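You operate a simulated robot arm through the tools that you are given. There is no shell and no other tool.

You are at the controls of a simulated robot arm. One attempt, no reset.

JOB
Open the gold frame and lay its panel between the two frames.
Fine: turn all four buttons open first; the grey board goes on the pad between the frames too.

It is judged by the outcome, as a careful person would: the job done as asked, and still so three seconds after it is handed in. It fails if anything else is knocked over, pushed out of place, dropped, spilled or broken.

ROBOT AND FRAMES
A 6-joint arm with a four-finger gripper, fixed in place. Base frame: the origin is on the floor under the middle of its stand, x ahead of it, y to its left, z up. Units: mm, degrees, N and s.
It reaches about 1012 mm from its shoulder. Its first joint turns from -166.0 to 166.0 degrees. Payload 3.43 kg.
Tool frame: the origin (TCP) lies between the finger pads and is the grasp point; the fingertips stand 30 mm ahead of it; z points along the fingers, y is the line along which they close. The gripper opens to 120 mm; its body begins 85 mm behind the TCP.
Orientation is that of the tool frame in the base frame, as [roll, pitch, yaw] about the fixed x, y, z axes, in that order (R = Rz(yaw) Ry(pitch) Rx(roll)). With the fingers straight down and closing along the base's y, the tool's x points along the base's -x, its y along +y and its z along -z.

CONTROLS
- The arm moves only by the tool step_arm. Its argument "deltas" is a list that holds one entry, the list of rows, each a list of 7 numbers: the shift along the base's x, y, z in units of 40 mm (1.0 is 40 mm), then the turn, a rotation vector about the base's x, y, z in units of 6 degrees (1.0 is 6 degrees), then the opening in per cent of the stroke, from 0 (shut) to 100 (fully open). In form: [[[x, y, z, ax, ay, az, fingers], ...]]. A call has 1 to 20 rows; each row shifts and turns the commanded pose from where the row before left it. A call with a number of a shift or a turn outside -1 to 1 is refused whole. Each row takes 0.2 s and may step no farther than 50 mm and 8.6 degrees from the row before; otherwise, or with a gripper value out of range, the whole call is refused. Where a pose cannot be reached the arm comes as near as it can. A force on the tool above 60 N (or 10 N above the force at the start of the call, whichever is more), or a blocked arm, ends the call early, and 0.2 s more pass. The fingers move at their own pace (about 136.2 mm/s each) and stop on an object; they squeeze with about 21 N. The grip force told is the motor's: it shows also when the fingers shut on nothing. Time passes only in rows, and 0.2 s behind the last, so rows that do not move let the fingers close. It gives the time, the measured TCP pose, the force on the tool (base axes), the opening and the grip force at its end, in the units of the frame above (readings bear some noise), with the torque about the TCP (base axes, N m) and any sound that the robot's microphone picked up.
- Cameras (640 x 400 px; columns grow to the right, rows downward): "scene" is fixed at [50.7, 652, 1479.7]; the picture's right is [-0.56, -0.83, 0.00], its down [-0.58, 0.39, -0.72] and it looks along [0.59, -0.40, -0.70] (base axes); focal length 324 px, centre (320, 200). "wrist" rides on the gripper at [71, -17, -121] in the tool frame; the picture's right is [0.23, 0.97, 0.00], its down [-0.81, 0.19, -0.55] and it looks along [-0.54, 0.13, 0.83] (tool axes); focal length 275 px, centre (320, 200). There is no depth. A picture from a camera that has moved, and an enlarged one, comes with that camera's place and axes in the base frame and with its lens.
- snapshot(camera): a new picture of that camera. No time passes.
- enlarge(camera, box): a new picture of the part [left, top, right, bottom] of that camera's present view, enlarged. No time passes.
- finish_job(): hands the job in; it is judged then, once.

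Places have to be worked out from the pictures, the camera data and where the tool is seen. Open the gripper and draw the arm clear of the work before you hand the job in, unless the task says otherwise.

The tools are called after "Request:" as name(argument=value, ...) on one line, values as JSON. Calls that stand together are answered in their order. step_arm: Moves the arm, as the interface text tells. Its arguments: {"type":"object","properties":{"deltas":{"type":"array"}},"required":["deltas"]} The other tools are called the same way: snapshot (camera) takes a picture; enlarge (camera, box) takes an enlarged picture of a part of a camera's view; finish_job () hands the job in.

At the start:

```text
clock: 0.0
tool_pos: [323.8, 280.0, 1191.9]
tool_rot: [179.8, 0.0, -179.9]
wrist_force: [0.4, 0.4, 0.0]
wrist_torque: [0.01, 0.03, -0.02]
finger_gap: 120.0
gripper_force: 0.1
```

scene: 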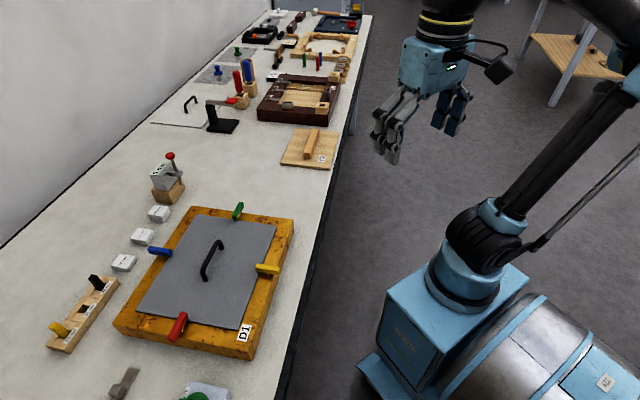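
wrist: 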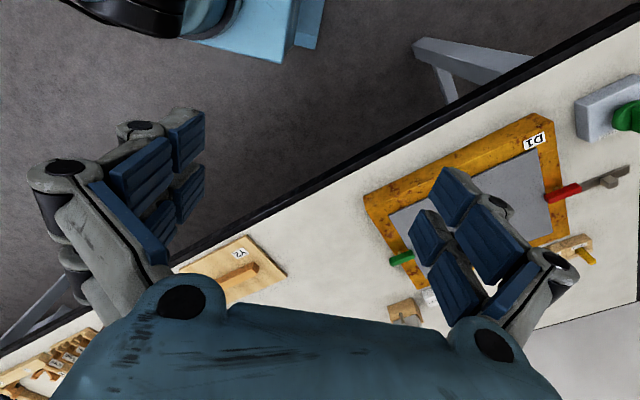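

I'll begin by looking closely at the scene in enlarged pictures to identify the frames, the buttons and the pad.

Request:
enlarge(camera="scene", box=[100, 180, 320, 380])

Request:
enlarge(camera="scene", box=[140, 60, 380, 210])

Request:
enlarge(camera="wrist", box=[340, 60, 640, 340])

Request:
enlarge(camera="scene", box=[220, 0, 380, 100])

```text
2.00 times, centred on (210, 280) of scene
camera zoom: at [50.7, 652.0, 1479.7], right [-0.56, -0.83, 0.0], down [-0.58, 0.39, -0.72], along [0.59, -0.4, -0.7], focal length 648 px, centre (540, 40)
```

zoom: 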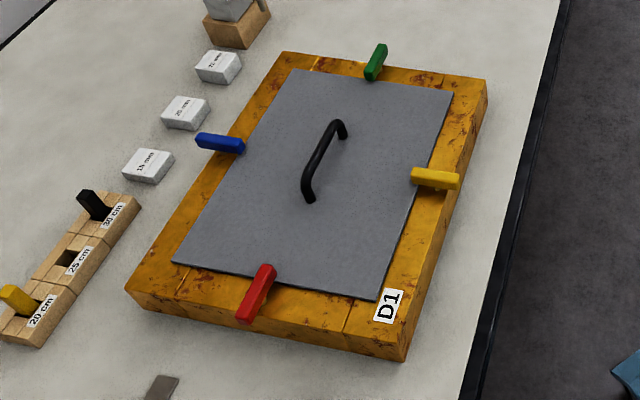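

```text
2.67 times, centred on (260, 135) of scene
camera zoom: at [50.7, 652.0, 1479.7], right [-0.56, -0.83, 0.0], down [-0.58, 0.39, -0.72], along [0.59, -0.4, -0.7], focal length 865 px, centre (480, 373)
```

zoom: 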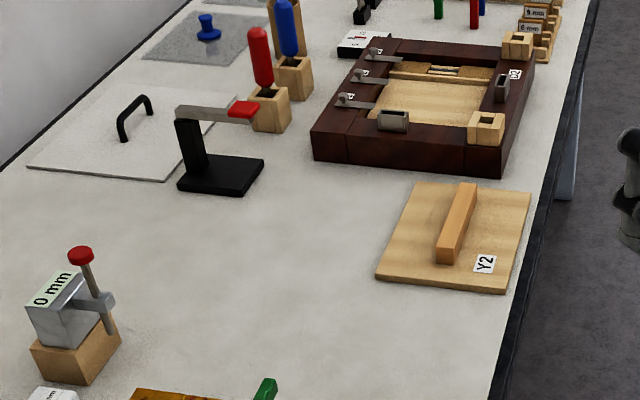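

```text
1.43 times, centred on (490, 200) of wrist
camera zoom: at [253.7, 263.7, 1313.4], right [-0.23, 0.97, 0.0], down [0.81, 0.19, 0.55], along [0.54, 0.13, -0.83], focal length 393 px, centre (77, 200)
```

zoom: 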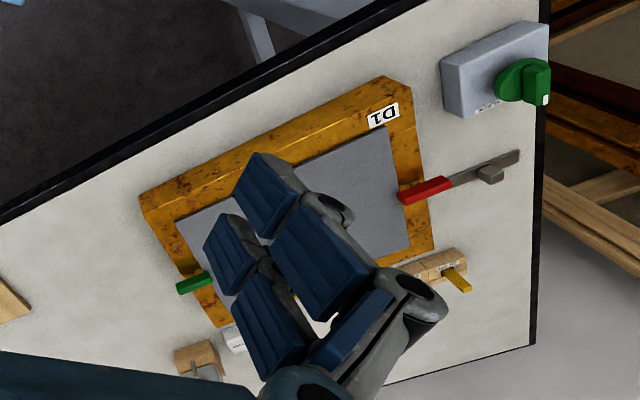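

```text
4.00 times, centred on (300, 50) of scene
camera zoom: at [50.7, 652.0, 1479.7], right [-0.56, -0.83, 0.0], down [-0.58, 0.39, -0.72], along [0.59, -0.4, -0.7], focal length 1297 px, centre (400, 800)
```

zoom: 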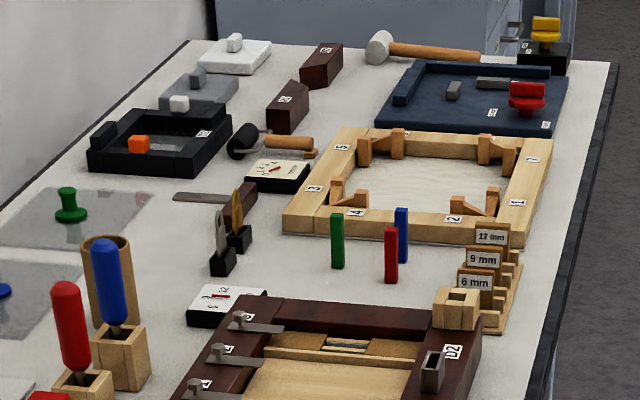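

The gold frame is D1 (buttons green, yellow, red, blue, with a grey board and a black handle), about 880 mm high by triangulation. I can't tell yet what the "pad" is, so I move the wrist camera along the bench for closer views.

Request:
step_arm(deltas=[[[0, -1, 0, 0, 0, 0, 100], [0, -1, 0, 0, 0, 0, 100], [0, -1, 0, 0, 0, 0, 100], [0, -1, 0, 0, 0, 0, 100], [0, -1, 0, 0, 0, 0, 100]]])

Request:
snapshot(camera="wrist")

Request:
snapshot(camera="scene")

```text
clock: 1.2
tool_pos: [313.7, 75.1, 1197.5]
tool_rot: [179.8, 0.6, 179.9]
wrist_force: [0.0, -0.2, 0.0]
wrist_torque: [0.03, 0.04, -0.01]
finger_gap: 120.0
gripper_force: 0.1
```

```text
taken
camera wrist: at [241.6, 58.6, 1317.0], right [-0.23, 0.97, 0.0], down [0.81, 0.19, 0.56], along [0.55, 0.13, -0.83], focal length 275 px, centre (320, 200)
```

wrist: 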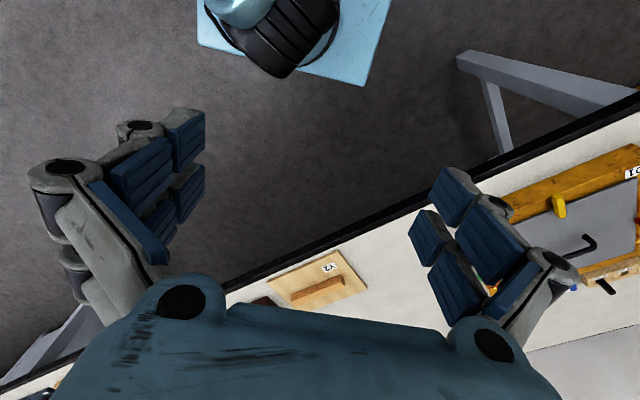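

```text
taken
```

scene: 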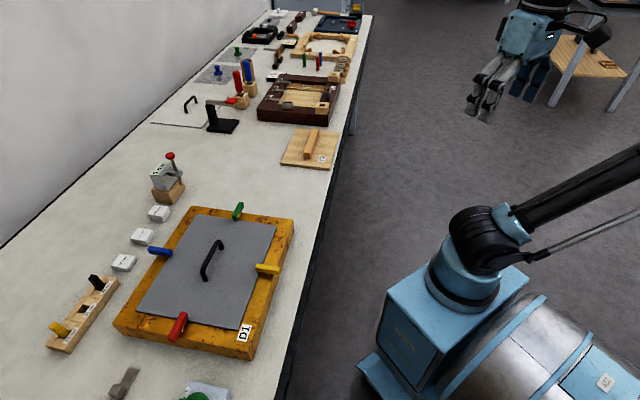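

The bench runs diagonally, and D1 sits around (510, 630). I zoom further into the region between D1 and the dark frame D2, and into the near end of the bench.

Request:
enlarge(camera="scene", box=[255, 110, 355, 180])

Request:
enlarge(camera="scene", box=[40, 330, 300, 400])

Request:
enlarge(camera="scene", box=[130, 70, 250, 150])

Request:
enlarge(camera="scene", box=[250, 70, 350, 130])

```text
5.71 times, centred on (305, 145) of scene
camera zoom: at [50.7, 652.0, 1479.7], right [-0.56, -0.83, 0.0], down [-0.58, 0.39, -0.72], along [0.59, -0.4, -0.7], focal length 1853 px, centre (406, 514)
```

zoom: 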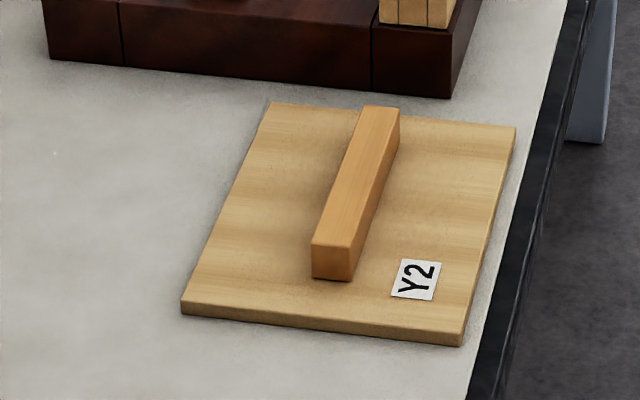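

```text
2.46 times, centred on (170, 365) of scene
camera zoom: at [50.7, 652.0, 1479.7], right [-0.56, -0.83, 0.0], down [-0.58, 0.39, -0.72], along [0.59, -0.4, -0.7], focal length 798 px, centre (689, -206)
```

zoom: 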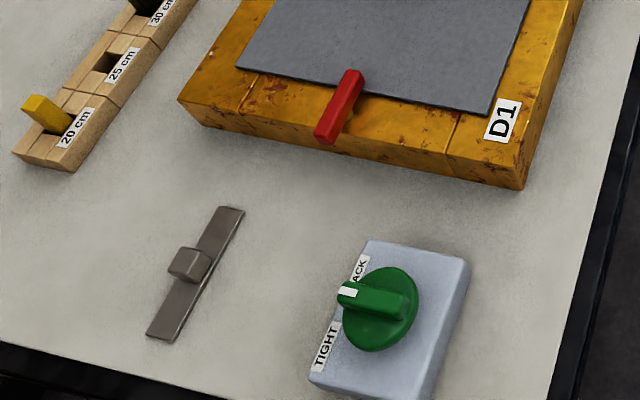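

```text
5.00 times, centred on (190, 110) of scene
camera zoom: at [50.7, 652.0, 1479.7], right [-0.56, -0.83, 0.0], down [-0.58, 0.39, -0.72], along [0.59, -0.4, -0.7], focal length 1621 px, centre (970, 650)
```

zoom: 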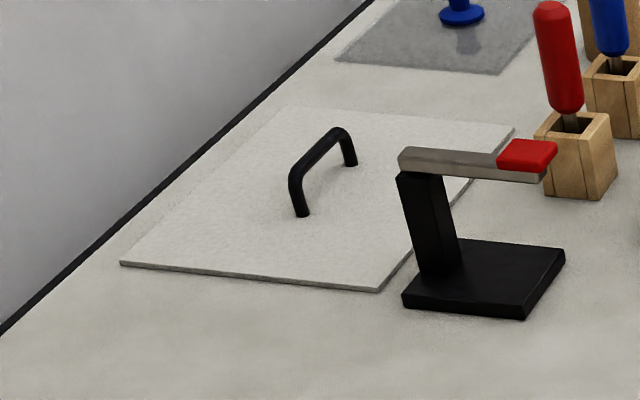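

```text
6.40 times, centred on (300, 100) of scene
camera zoom: at [50.7, 652.0, 1479.7], right [-0.56, -0.83, 0.0], down [-0.58, 0.39, -0.72], along [0.59, -0.4, -0.7], focal length 2075 px, centre (448, 840)
```

zoom: 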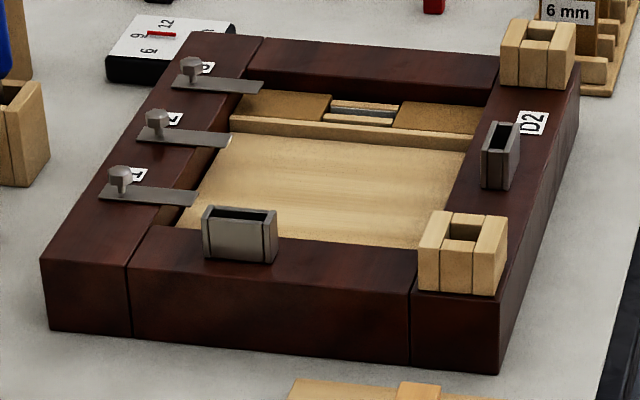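

Still no obvious "pad" in the scene view. I move the wrist camera over the bench's near side, turned square to it, to survey the area.

Request:
step_arm(deltas=[[[-0.1, 0.9, 0.4, 0, 0, 0.9, 100], [-0.1, 0.9, 0.4, 0, 0, 0.9, 100], [-0.1, 0.9, 0.4, 0, 0, 0.9, 100], [-0.1, 0.9, 0.4, 0, 0, 0.9, 100], [-0.1, 0.9, 0.4, 0, 0, 0.9, 100], [-0.1, 0.9, 0.4, 0, 0, 0.9, 100]]])

Request:
snapshot(camera="wrist")

```text
clock: 2.6
tool_pos: [284.4, 294.6, 1292.1]
tool_rot: [179.8, 0.8, -147.4]
wrist_force: [-0.5, -0.9, -0.6]
wrist_torque: [0.03, 0.03, 0.0]
finger_gap: 120.1
gripper_force: 0.0
```

```text
taken
camera wrist: at [234.3, 242.2, 1412.2], right [-0.72, 0.7, 0.0], down [0.58, 0.59, 0.56], along [0.39, 0.4, -0.83], focal length 275 px, centre (320, 200)
```

wrist: 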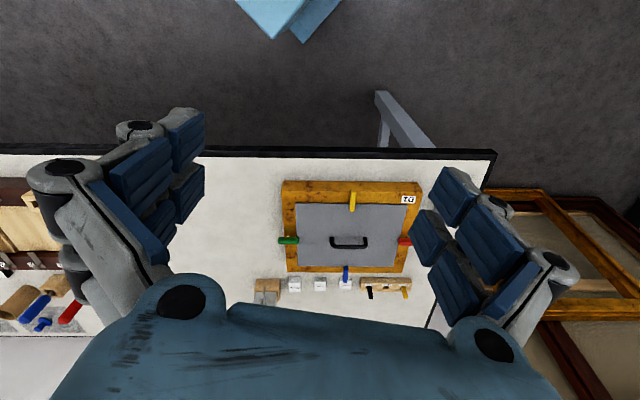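

The table end is now in view; the frames beyond it are on the floor. I enlarge the part between D1 and D2.

Request:
enlarge(camera="wrist", box=[0, 140, 290, 330])

Request:
enlarge(camera="wrist", box=[240, 140, 460, 330])

Request:
enlarge(camera="wrist", box=[420, 140, 640, 400])

```text
2.11 times, centred on (145, 235) of wrist
camera zoom: at [234.3, 242.2, 1412.2], right [-0.72, 0.7, 0.0], down [0.58, 0.59, 0.56], along [0.39, 0.4, -0.83], focal length 580 px, centre (688, 126)
```

zoom: 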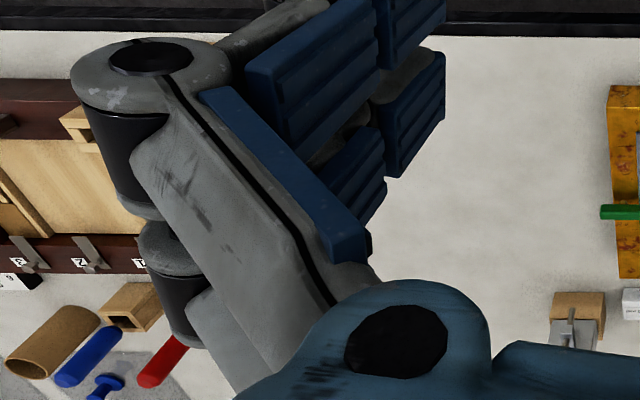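

```text
2.11 times, centred on (350, 235) of wrist
camera zoom: at [234.3, 242.2, 1412.2], right [-0.72, 0.7, 0.0], down [0.58, 0.59, 0.56], along [0.39, 0.4, -0.83], focal length 580 px, centre (257, 126)
```

zoom: 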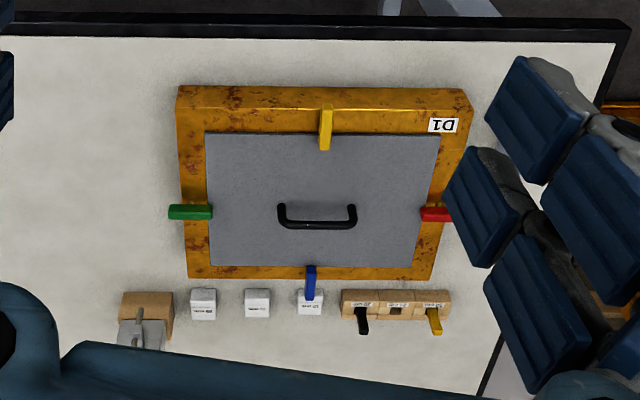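

```text
1.54 times, centred on (530, 270) of wrist
camera zoom: at [234.3, 242.2, 1412.2], right [-0.72, 0.7, 0.0], down [0.58, 0.59, 0.56], along [0.39, 0.4, -0.83], focal length 424 px, centre (-3, 92)
```

zoom: 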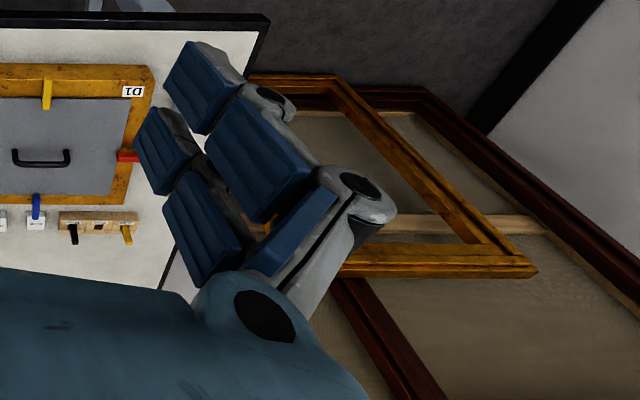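

I look for a faint pad edge on the bench surface between the frames, using enlarged views of that empty area.

Request:
enlarge(camera="scene", box=[180, 130, 300, 215])

Request:
enlarge(camera="scene", box=[250, 150, 340, 230])

Request:
enlarge(camera="scene", box=[60, 110, 190, 200])

Request:
enlarge(camera="wrist", box=[190, 150, 290, 310])

```text
4.71 times, centred on (240, 172) of scene
camera zoom: at [50.7, 652.0, 1479.7], right [-0.56, -0.83, 0.0], down [-0.58, 0.39, -0.72], along [0.59, -0.4, -0.7], focal length 1526 px, centre (696, 329)
```

zoom: 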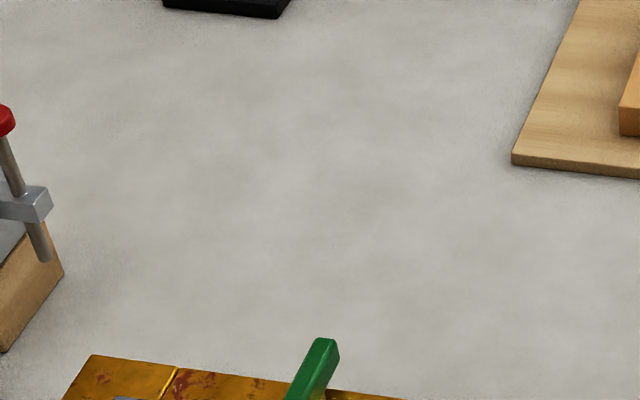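

```text
5.00 times, centred on (295, 190) of scene
camera zoom: at [50.7, 652.0, 1479.7], right [-0.56, -0.83, 0.0], down [-0.58, 0.39, -0.72], along [0.59, -0.4, -0.7], focal length 1621 px, centre (445, 250)
```

zoom: 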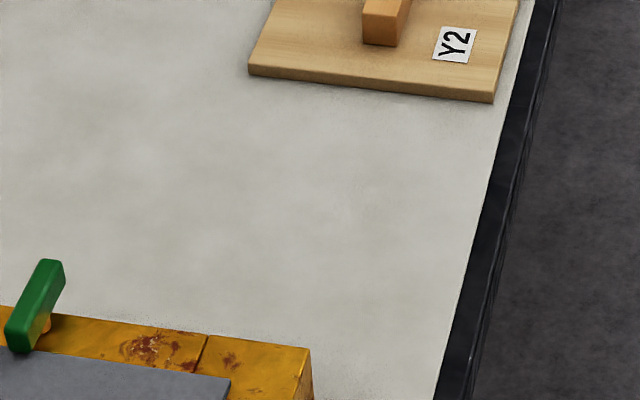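

```text
4.44 times, centred on (125, 155) of scene
camera zoom: at [50.7, 652.0, 1479.7], right [-0.56, -0.83, 0.0], down [-0.58, 0.39, -0.72], along [0.59, -0.4, -0.7], focal length 1441 px, centre (1187, 400)
```

zoom: 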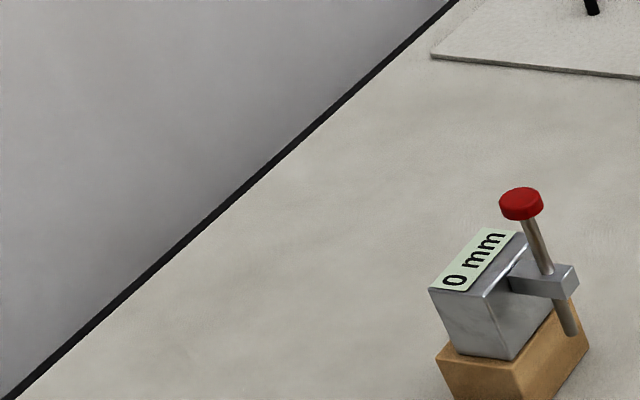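

```text
2.50 times, centred on (240, 230) of wrist
camera zoom: at [234.3, 242.2, 1412.2], right [-0.72, 0.7, 0.0], down [0.58, 0.59, 0.56], along [0.39, 0.4, -0.83], focal length 688 px, centre (520, 125)
```

zoom: 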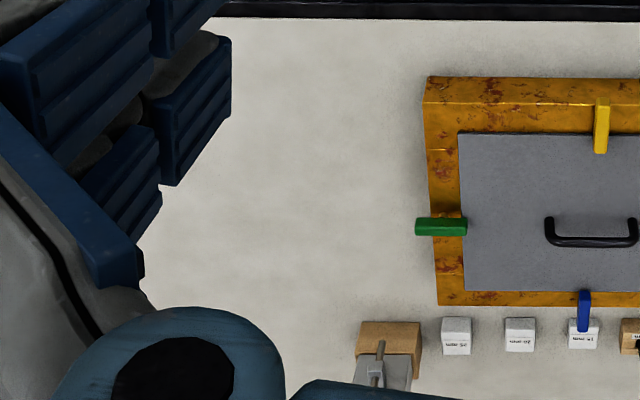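

I see no separate pad object: the pale, felt-like bench cover seems to be the pad. The open area between D1 and D2/Y2 is the place to lay the parts. I move the wrist camera closer over D1 to see how the buttons pivot.

Request:
step_arm(deltas=[[[0.343, 0.757, -0.757, 0, 0, 0, 100], [0.343, 0.757, -0.757, 0, 0, 0, 100], [0.343, 0.757, -0.757, 0, 0, 0, 100], [0.343, 0.757, -0.757, 0, 0, 0, 100], [0.343, 0.757, -0.757, 0, 0, 0, 100], [0.343, 0.757, -0.757, 0, 0, 0, 100]]])

Request:
snapshot(camera="wrist")

Request:
snapshot(camera="scene")

```text
clock: 4.0
tool_pos: [364.5, 480.1, 1109.9]
tool_rot: [179.8, 0.7, -147.6]
wrist_force: [-0.8, -1.0, 0.2]
wrist_torque: [0.05, -0.03, 0.01]
finger_gap: 120.0
gripper_force: 0.1
```

```text
taken
camera wrist: at [313.8, 426.8, 1230.1], right [-0.72, 0.7, 0.0], down [0.58, 0.59, 0.56], along [0.39, 0.4, -0.83], focal length 275 px, centre (320, 200)
```

wrist: 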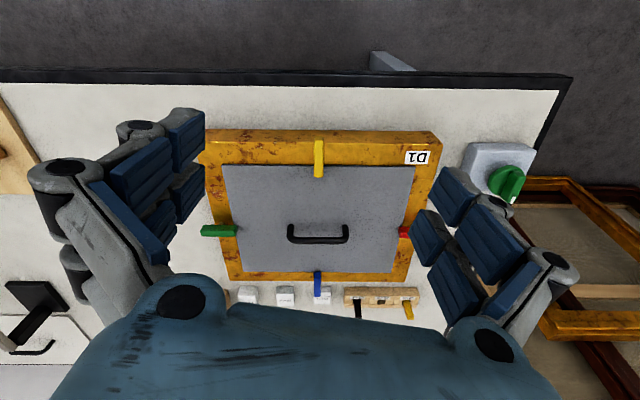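

```text
taken
```

scene: 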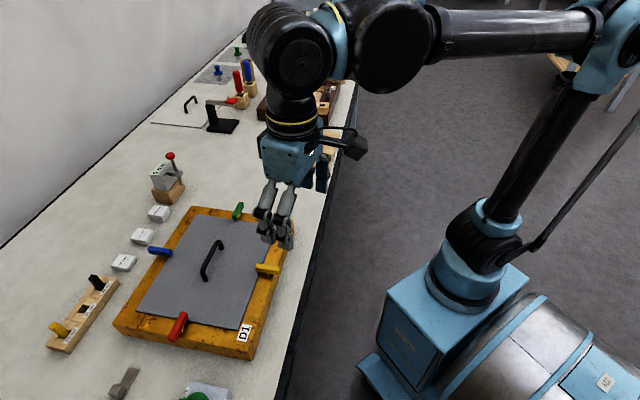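

I enlarge the wrist view of D1 to measure the frame corners and buttons.

Request:
enlarge(camera="wrist", box=[190, 115, 450, 310])

Request:
enlarge(camera="wrist", box=[280, 120, 360, 190])

Request:
enlarge(camera="wrist", box=[190, 200, 270, 270])

Request:
enlarge(camera="scene", box=[110, 300, 260, 370])

Request:
enlarge(camera="scene", box=[140, 200, 220, 270])

```text
2.05 times, centred on (320, 212) of wrist
camera zoom: at [313.8, 426.8, 1230.1], right [-0.72, 0.7, 0.0], down [0.58, 0.59, 0.56], along [0.39, 0.4, -0.83], focal length 565 px, centre (320, 174)
```

zoom: 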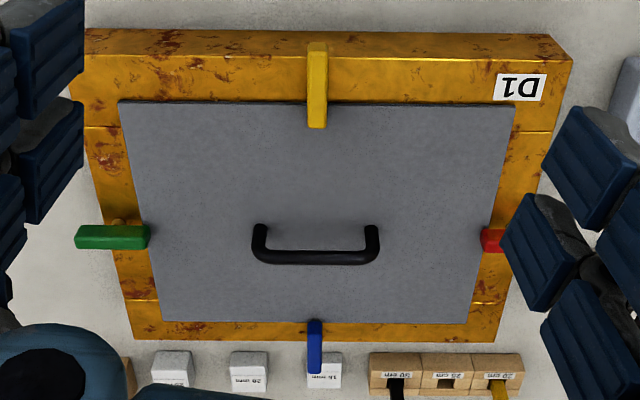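

```text
5.71 times, centred on (320, 155) of wrist
camera zoom: at [313.8, 426.8, 1230.1], right [-0.72, 0.7, 0.0], down [0.58, 0.59, 0.56], along [0.39, 0.4, -0.83], focal length 1573 px, centre (320, 457)
```

zoom: 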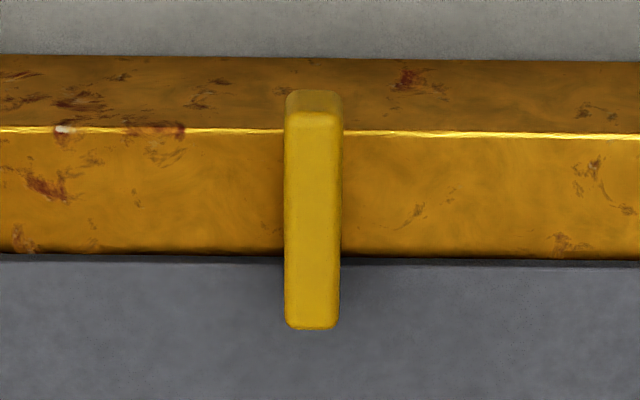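

```text
5.71 times, centred on (230, 235) of wrist
camera zoom: at [313.8, 426.8, 1230.1], right [-0.72, 0.7, 0.0], down [0.58, 0.59, 0.56], along [0.39, 0.4, -0.83], focal length 1573 px, centre (834, 0)
```

zoom: 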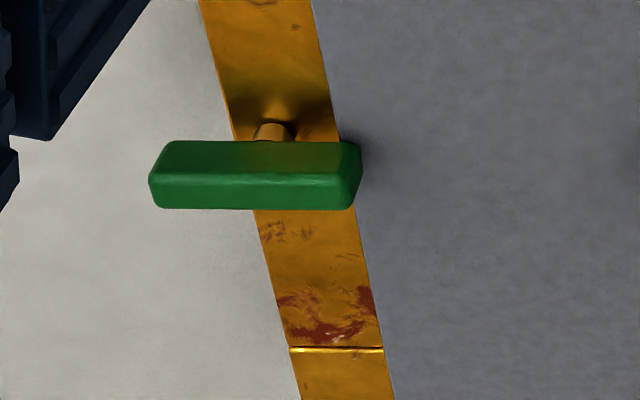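

```text
4.27 times, centred on (185, 335) of scene
camera zoom: at [50.7, 652.0, 1479.7], right [-0.56, -0.83, 0.0], down [-0.58, 0.39, -0.72], along [0.59, -0.4, -0.7], focal length 1383 px, centre (896, -376)
```

zoom: 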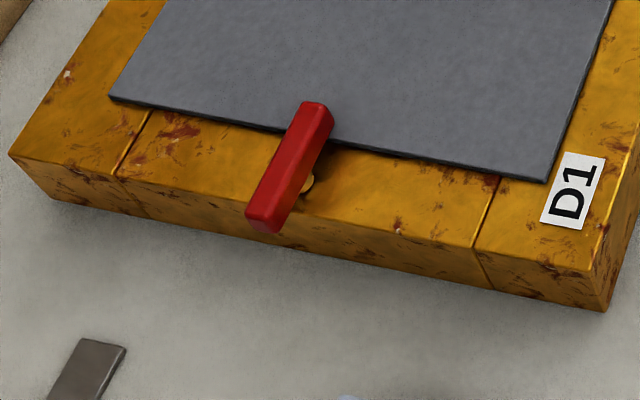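

```text
5.71 times, centred on (180, 235) of scene
camera zoom: at [50.7, 652.0, 1479.7], right [-0.56, -0.83, 0.0], down [-0.58, 0.39, -0.72], along [0.59, -0.4, -0.7], focal length 1853 px, centre (1120, 0)
```

zoom: 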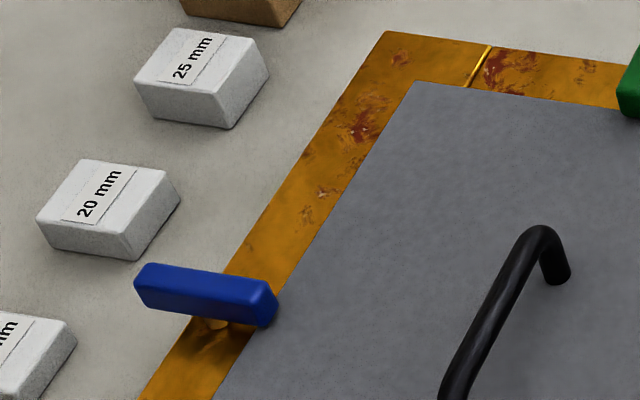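

Triangulating both views gives: frame top about z=905, table about z=863, buttons about 52×12 mm bars on a pin with tops near z=924. Yellow is centred near (418, 532). I move above yellow, with the tool's x axis along the bar (yaw -135) and the fingers part-closed.

Request:
step_arm(deltas=[[[0.34, 0.32, -0.6, -0.09, 0.08, 0.525, 60], [0.34, 0.32, -0.6, 0, 0, 0.525, 50], [0.34, 0.32, -0.6, 0, 0, 0.525, 45], [0.34, 0.32, -0.6, 0, 0, 0.525, 45], [0, 0, 0, 0, 0, 0, 45]]])

Request:
snapshot(camera="wrist")

Request:
enlarge(camera="wrist", box=[220, 60, 420, 260])

Request:
snapshot(camera="scene")

```text
clock: 5.2
tool_pos: [421.5, 532.3, 1013.5]
tool_rot: [-180.0, 0.0, -135.1]
wrist_force: [-0.6, 0.6, -0.1]
wrist_torque: [-0.01, -0.03, 0.0]
finger_gap: 54.1
gripper_force: 0.1
```

```text
taken
camera wrist: at [383.8, 471.0, 1135.5], right [-0.85, 0.52, 0.0], down [0.44, 0.71, 0.55], along [0.29, 0.47, -0.83], focal length 275 px, centre (320, 200)
```

wrist: 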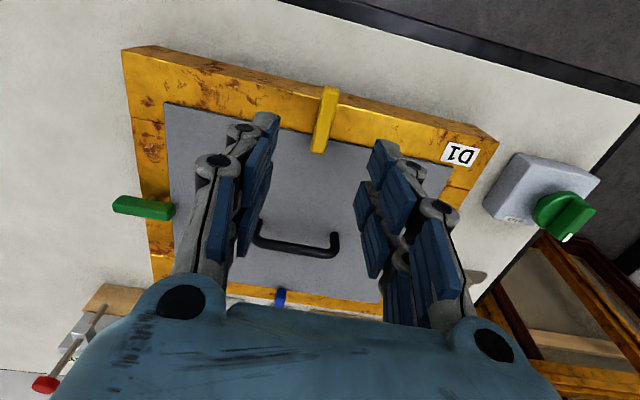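

```text
2.00 times, centred on (320, 160) of wrist
camera zoom: at [383.8, 471.0, 1135.5], right [-0.85, 0.52, 0.0], down [0.44, 0.71, 0.55], along [0.29, 0.47, -0.83], focal length 551 px, centre (320, 280)
```

zoom: 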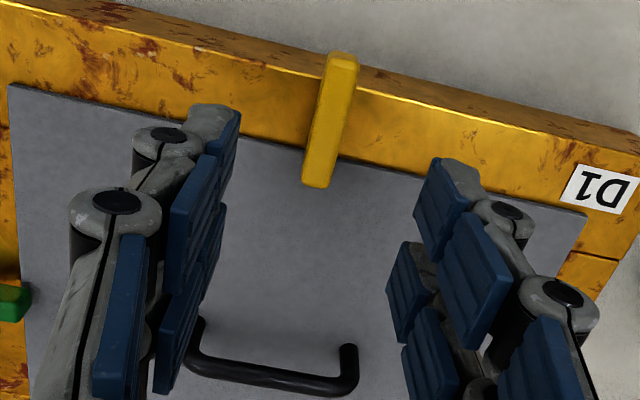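

```text
taken
```

scene: 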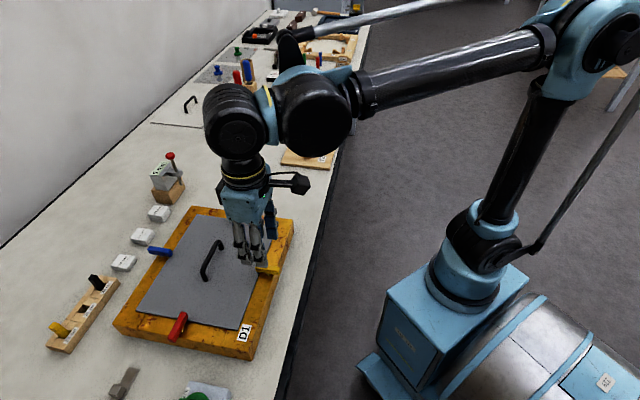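

The bar centre works out to (418, 532), and the TCP is 3 mm off in x. I correct that and come down to about z=960, still above the bar.

Request:
step_arm(deltas=[[[-0.04, 0, -0.65, 0, 0, 0, 45], [-0.04, 0, -0.65, 0, 0, 0, 35], [0, 0, 0, 0, 0, 0, 35]]])

Request:
enlarge(camera="wrist", box=[220, 60, 420, 260])

Request:
enlarge(camera="scene", box=[190, 200, 310, 300])

```text
clock: 6.0
tool_pos: [416.1, 531.3, 963.9]
tool_rot: [179.9, 0.1, -135.0]
wrist_force: [0.6, 0.3, 0.7]
wrist_torque: [0.01, 0.0, 0.0]
finger_gap: 42.2
gripper_force: 0.1
```

```text
2.00 times, centred on (320, 160) of wrist
camera zoom: at [379.7, 469.3, 1084.3], right [-0.85, 0.53, 0.0], down [0.44, 0.71, 0.55], along [0.29, 0.47, -0.83], focal length 551 px, centre (320, 280)
```

zoom: 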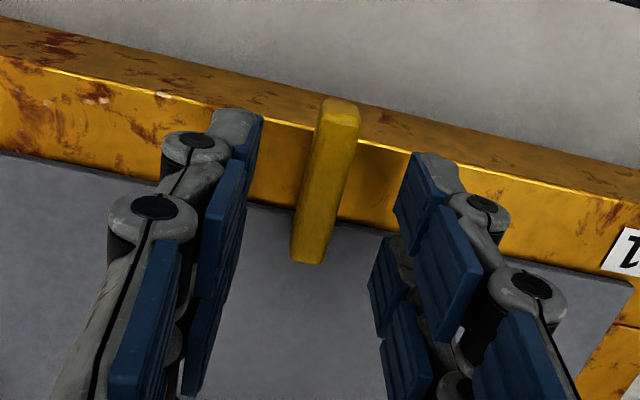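

```text
4.00 times, centred on (250, 250) of scene
camera zoom: at [50.7, 652.0, 1479.7], right [-0.56, -0.83, 0.0], down [-0.58, 0.39, -0.72], along [0.59, -0.4, -0.7], focal length 1297 px, centre (600, 0)
```

zoom: 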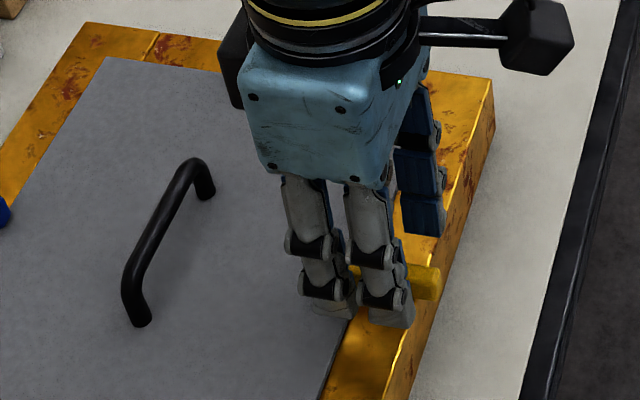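

The fingers straddle the yellow bar centrally, within 1 mm across it. I lower so the tips sit just below the bar's top (TCP about z=942) and close to a loose wrench fit of about 17 mm on the 12 mm bar, so turning it doesn't drag the frame.

Request:
step_arm(deltas=[[[0.02, 0.01, -0.28, 0, 0, 0, 30], [0.01, 0.01, -0.26, 0, 0, 0, 25], [0, 0, 0, 0, 0, 0, 18], [0, 0, 0, 0, 0, 0, 14], [0, 0, 0, 0, 0, 0, 14]]])

Request:
enlarge(camera="wrist", box=[220, 60, 420, 260])

Request:
enlarge(camera="scene", box=[210, 220, 310, 300])

```text
clock: 7.2
tool_pos: [418.5, 531.1, 943.6]
tool_rot: [180.0, 0.1, -134.9]
wrist_force: [-4.1, 11.0, 40.3]
wrist_torque: [1.0, -0.22, -0.08]
finger_gap: 16.8
gripper_force: 8.1
```

```text
2.00 times, centred on (320, 160) of wrist
camera zoom: at [380.8, 468.7, 1063.7], right [-0.85, 0.53, 0.0], down [0.44, 0.71, 0.55], along [0.29, 0.47, -0.83], focal length 551 px, centre (320, 280)
```

zoom: 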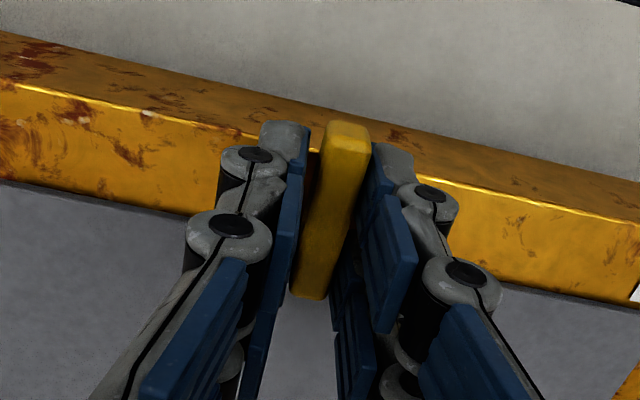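

```text
5.00 times, centred on (260, 260) of scene
camera zoom: at [50.7, 652.0, 1479.7], right [-0.56, -0.83, 0.0], down [-0.58, 0.39, -0.72], along [0.59, -0.4, -0.7], focal length 1621 px, centre (620, -100)
```

zoom: 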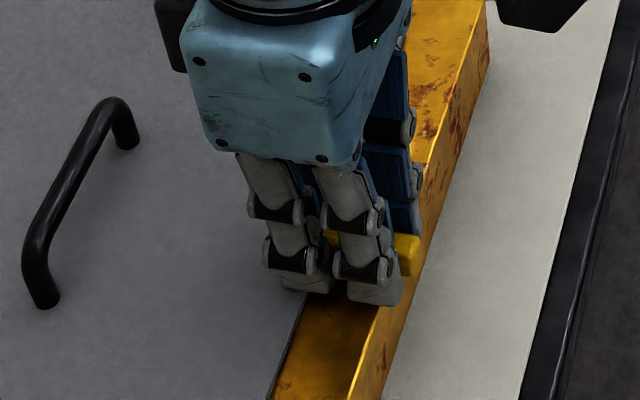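

The force reading of 40 N upward shows the fingertips are pressing on the frame or board. I raise a few millimetres to relieve it before turning anything.

Request:
step_arm(deltas=[[[0, 0, 0.1, 0, 0, 0, 14], [0, 0, 0.05, 0, 0, 0, 14], [0, 0, 0, 0, 0, 0, 14]]])

Request:
enlarge(camera="wrist", box=[260, 100, 380, 220])

Request:
enlarge(camera="scene", box=[235, 240, 295, 290])

```text
clock: 8.0
tool_pos: [420.0, 531.1, 948.3]
tool_rot: [-179.9, 0.0, -135.0]
wrist_force: [0.1, 0.0, -0.2]
wrist_torque: [0.01, 0.0, -0.01]
finger_gap: 17.0
gripper_force: 0.0
```

```text
3.33 times, centred on (320, 160) of wrist
camera zoom: at [382.8, 469.5, 1068.5], right [-0.85, 0.53, 0.0], down [0.44, 0.71, 0.55], along [0.29, 0.47, -0.83], focal length 918 px, centre (320, 333)
```

zoom: 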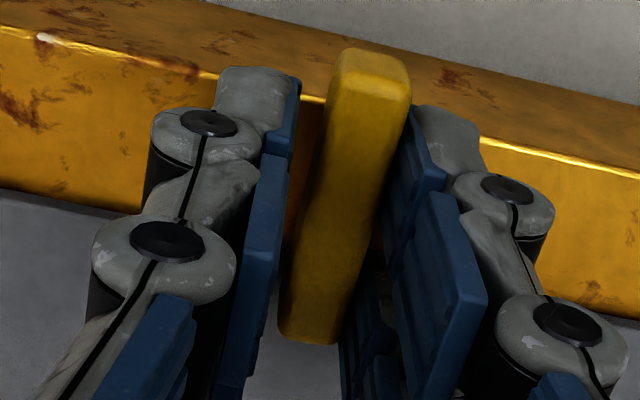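

```text
8.00 times, centred on (265, 265) of scene
camera zoom: at [50.7, 652.0, 1479.7], right [-0.56, -0.83, 0.0], down [-0.58, 0.39, -0.72], along [0.59, -0.4, -0.7], focal length 2594 px, centre (760, -320)
```

zoom: 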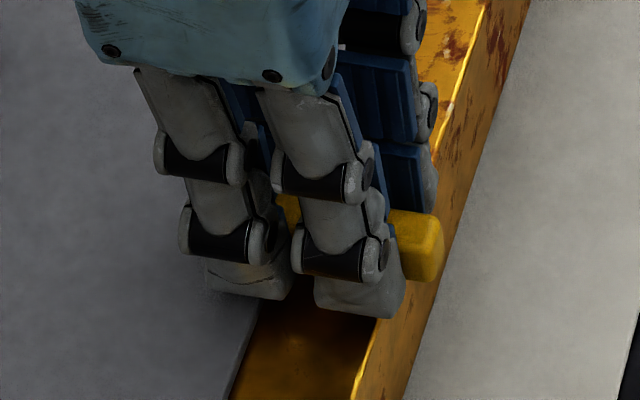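

Force is back to zero. The bar sits about 1.7 mm toward the right-hand finger, so I centre on it, lower 1.5 mm and try the first 20 degrees of turn.

Request:
step_arm(deltas=[[[-0.035, 0.035, -0.03, 0, 0, 0, 14], [0, 0, 0, 0, 0, 0, 13], [0, 0, 0, 0, 0, 0.8, 13], [0, 0, 0, 0, 0, 0.8, 13], [0, 0, 0, 0, 0, 0.8, 13], [0, 0, 0, 0, 0, 0.8, 13], [0, 0, 0, 0, 0, 0, 13]]])

Request:
enlarge(camera="wrist", box=[240, 80, 400, 240])

Request:
enlarge(camera="scene", box=[210, 220, 310, 300])

```text
clock: 9.6
tool_pos: [419.3, 531.9, 944.8]
tool_rot: [-180.0, 0.0, -115.7]
wrist_force: [-10.3, 25.1, 4.0]
wrist_torque: [0.68, 0.37, -0.74]
finger_gap: 27.5
gripper_force: 10.5
```

```text
2.50 times, centred on (320, 160) of wrist
camera zoom: at [403.4, 461.4, 1066.3], right [-0.98, 0.21, 0.0], down [0.18, 0.81, 0.55], along [0.12, 0.54, -0.83], focal length 688 px, centre (320, 300)
```

zoom: 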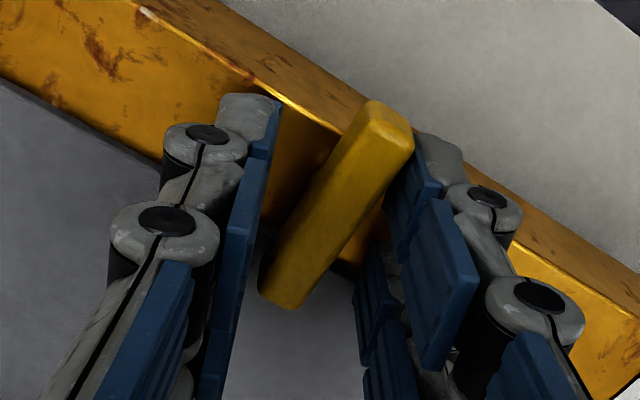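

```text
5.00 times, centred on (260, 260) of scene
camera zoom: at [50.7, 652.0, 1479.7], right [-0.56, -0.83, 0.0], down [-0.58, 0.39, -0.72], along [0.59, -0.4, -0.7], focal length 1621 px, centre (620, -100)
```

zoom: 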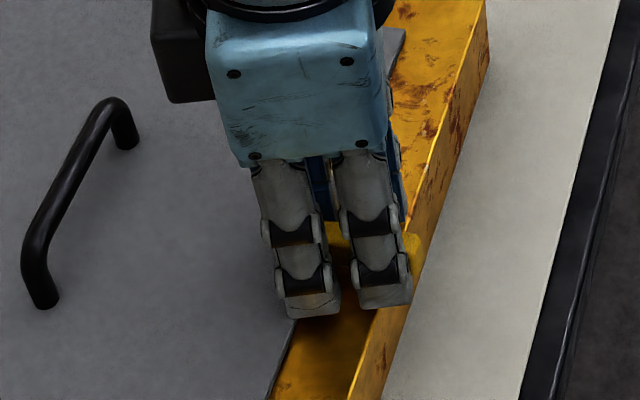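

The bar turned only about 5° and forced the fingers open (torque -0.74 N·m), so it is either stiff or it has a stop in this direction. I check whether the frame moved before going on.

Request:
enlarge(camera="scene", box=[100, 180, 320, 380])

Request:
snapshot(camera="wrist")

```text
2.00 times, centred on (210, 280) of scene
camera zoom: at [50.7, 652.0, 1479.7], right [-0.56, -0.83, 0.0], down [-0.58, 0.39, -0.72], along [0.59, -0.4, -0.7], focal length 648 px, centre (540, 40)
```

zoom: 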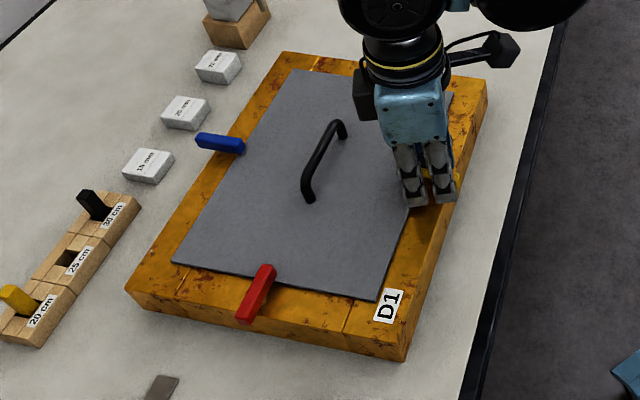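

```text
taken
camera wrist: at [403.4, 461.4, 1066.3], right [-0.98, 0.21, 0.0], down [0.18, 0.81, 0.55], along [0.12, 0.54, -0.83], focal length 275 px, centre (320, 200)
```

wrist: 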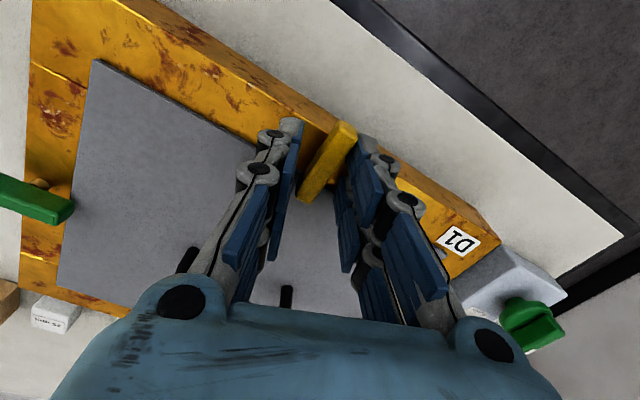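

The frame and board have not moved. I turn back and try the opposite direction, to tell whether it is a one-way stop or friction.

Request:
step_arm(deltas=[[[0, 0, 0.03, 0, 0, -0.8, 13], [0, 0, 0, 0, 0, -0.8, 13], [0, 0, 0, 0, 0, -0.8, 13], [0, 0, 0, 0, 0, -0.8, 13], [0, 0, 0, 0, 0, -0.8, 13], [0, 0, 0, 0, 0, -0.8, 13], [0, 0, 0, 0, 0, -0.8, 13], [0, 0, 0, 0, 0, -0.8, 13], [0, 0, 0, 0, 0, 0, 13]]])

Request:
enlarge(camera="wrist", box=[240, 80, 400, 240])

Request:
enlarge(camera="scene", box=[210, 220, 310, 300])

```text
clock: 11.6
tool_pos: [418.3, 532.0, 946.4]
tool_rot: [180.0, 0.0, -154.2]
wrist_force: [0.8, -1.2, -1.0]
wrist_torque: [-0.02, -0.02, 0.01]
finger_gap: 15.8
gripper_force: 0.1
```

```text
2.50 times, centred on (320, 160) of wrist
camera zoom: at [362.4, 486.0, 1068.0], right [-0.63, 0.78, 0.0], down [0.65, 0.53, 0.55], along [0.43, 0.35, -0.83], focal length 688 px, centre (320, 300)
```

zoom: 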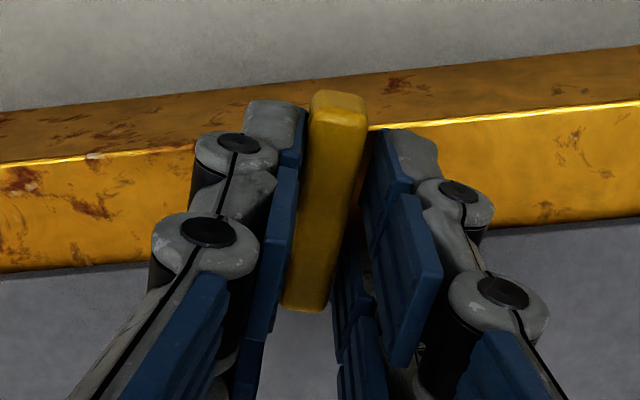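

```text
5.00 times, centred on (260, 260) of scene
camera zoom: at [50.7, 652.0, 1479.7], right [-0.56, -0.83, 0.0], down [-0.58, 0.39, -0.72], along [0.59, -0.4, -0.7], focal length 1621 px, centre (620, -100)
```

zoom: 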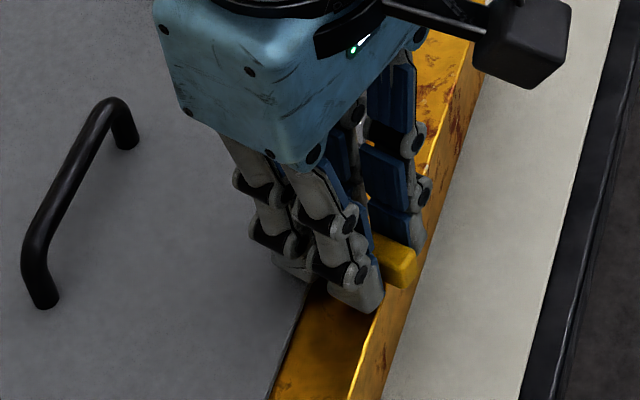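

This way the bar turned freely with the gripper, so the buttons open clockwise seen from above. I continue the turn.

Request:
step_arm(deltas=[[[0, 0, 0, 0, 0, -0.8, 13], [0, 0, 0, 0, 0, -0.8, 13], [0, 0, 0, 0, 0, -0.8, 13], [0, 0, 0, 0, 0, -0.8, 13], [0, 0, 0, 0, 0, -0.8, 13], [0, 0, 0, 0, 0, -0.8, 13], [0, 0, 0, 0, 0, -0.8, 13], [0, 0, 0, 0, 0, -0.8, 13], [0, 0, 0, 0, 0, -0.8, 13], [0, 0, 0, 0, 0, -0.8, 13], [0, 0, 0, 0, 0, -0.8, 13], [0, 0, 0, 0, 0, -0.8, 13], [0, 0, 0, 0, 0, 0, 13]]])

Request:
enlarge(camera="wrist", box=[240, 80, 400, 240])

Request:
enlarge(camera="scene", box=[210, 220, 310, 300])

```text
clock: 14.4
tool_pos: [418.0, 529.8, 945.5]
tool_rot: [-179.9, -0.1, 148.2]
wrist_force: [-3.8, -4.4, 2.4]
wrist_torque: [-0.14, 0.15, -0.01]
finger_gap: 19.2
gripper_force: 3.9
```

```text
2.50 times, centred on (320, 160) of wrist
camera zoom: at [349.9, 554.7, 1066.9], right [0.32, 0.95, 0.0], down [0.79, -0.26, 0.55], along [0.52, -0.18, -0.83], focal length 688 px, centre (320, 300)
```

zoom: 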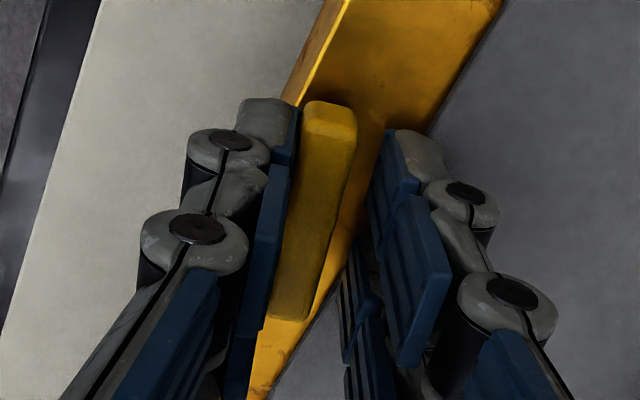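

```text
5.00 times, centred on (260, 260) of scene
camera zoom: at [50.7, 652.0, 1479.7], right [-0.56, -0.83, 0.0], down [-0.58, 0.39, -0.72], along [0.59, -0.4, -0.7], focal length 1621 px, centre (620, -100)
```

zoom: 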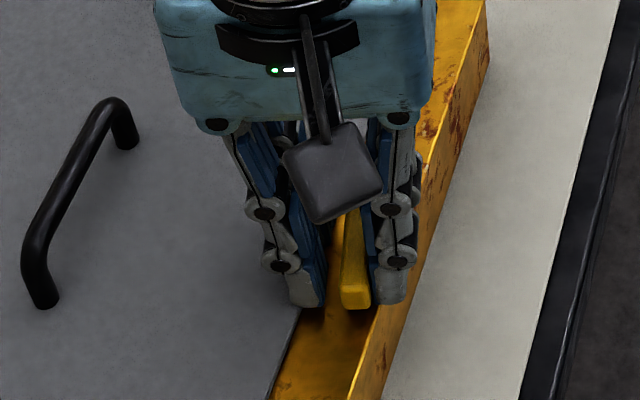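

Bar is now about 75° round, and the TCP has drifted 2 mm in y. I correct the drift and turn the last bit.

Request:
step_arm(deltas=[[[0.01, 0.025, 0.02, 0, 0, -0.8, 13], [0, 0.025, 0, 0, 0, -0.8, 13], [0, 0, 0, 0, 0, -0.8, 13], [0, 0, 0, 0, 0, 0, 13]]])

Request:
enlarge(camera="wrist", box=[220, 60, 420, 260])

Request:
enlarge(camera="scene", box=[210, 220, 310, 300])

```text
clock: 15.4
tool_pos: [418.3, 531.7, 947.4]
tool_rot: [-179.9, 0.0, 133.8]
wrist_force: [-5.6, -14.9, -0.2]
wrist_torque: [-0.4, 0.14, 0.39]
finger_gap: 23.9
gripper_force: 7.0
```

```text
2.00 times, centred on (320, 160) of wrist
camera zoom: at [358.6, 573.3, 1068.2], right [0.54, 0.84, 0.0], down [0.7, -0.45, 0.55], along [0.46, -0.3, -0.83], focal length 551 px, centre (320, 280)
```

zoom: 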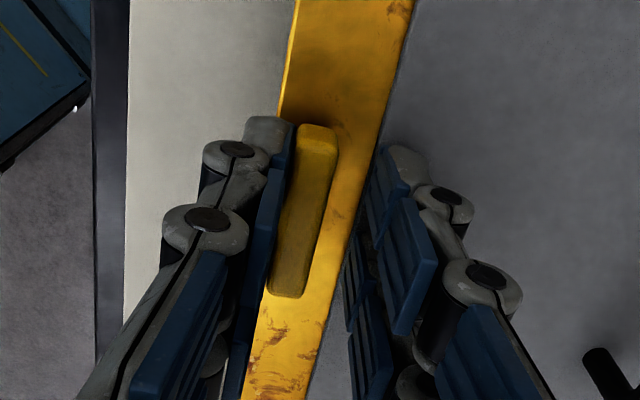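

```text
5.00 times, centred on (260, 260) of scene
camera zoom: at [50.7, 652.0, 1479.7], right [-0.56, -0.83, 0.0], down [-0.58, 0.39, -0.72], along [0.59, -0.4, -0.7], focal length 1621 px, centre (620, -100)
```

zoom: 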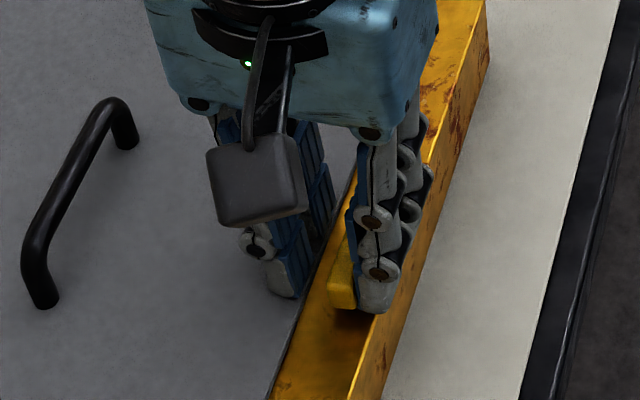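

The yellow bar now lies about parallel to its rail (about 88° turned). I open the fingers, rise clear and look.

Request:
step_arm(deltas=[[[0, 0, 0, 0, 0, 0, 30], [0, 0, 0.3, 0, 0, 0, 35], [0, 0, 0.8, 0, 0, 0, 35], [0, 0, 0.8, 0, 0, 0, 35], [0, 0, 0.4, 0, 0, 0, 35]]])

Request:
snapshot(camera="wrist")

Request:
enlarge(camera="scene", box=[100, 180, 320, 380])

```text
clock: 16.6
tool_pos: [420.2, 532.8, 1040.9]
tool_rot: [-179.9, 0.1, 133.8]
wrist_force: [0.1, -0.6, -0.5]
wrist_torque: [0.01, 0.01, -0.03]
finger_gap: 42.0
gripper_force: 0.1
```

```text
taken
camera wrist: at [359.7, 574.2, 1162.0], right [0.54, 0.84, 0.0], down [0.7, -0.45, 0.55], along [0.46, -0.3, -0.83], focal length 275 px, centre (320, 200)
```

wrist: 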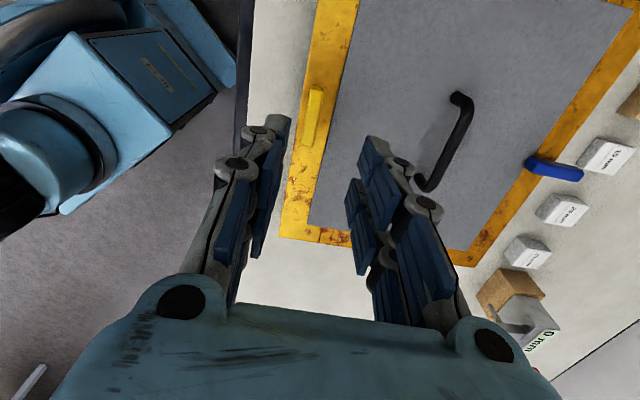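

```text
2.00 times, centred on (210, 280) of scene
camera zoom: at [50.7, 652.0, 1479.7], right [-0.56, -0.83, 0.0], down [-0.58, 0.39, -0.72], along [0.59, -0.4, -0.7], focal length 648 px, centre (540, 40)
```

zoom: 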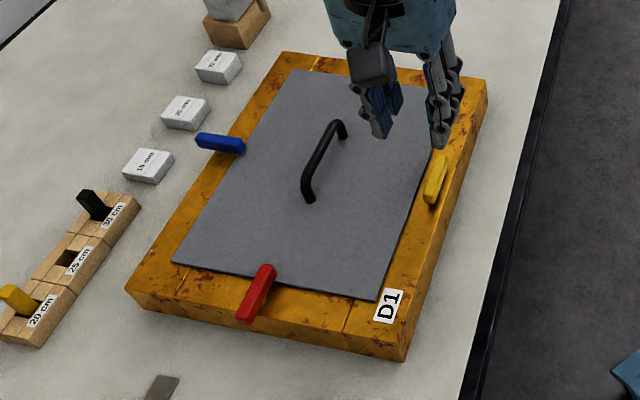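

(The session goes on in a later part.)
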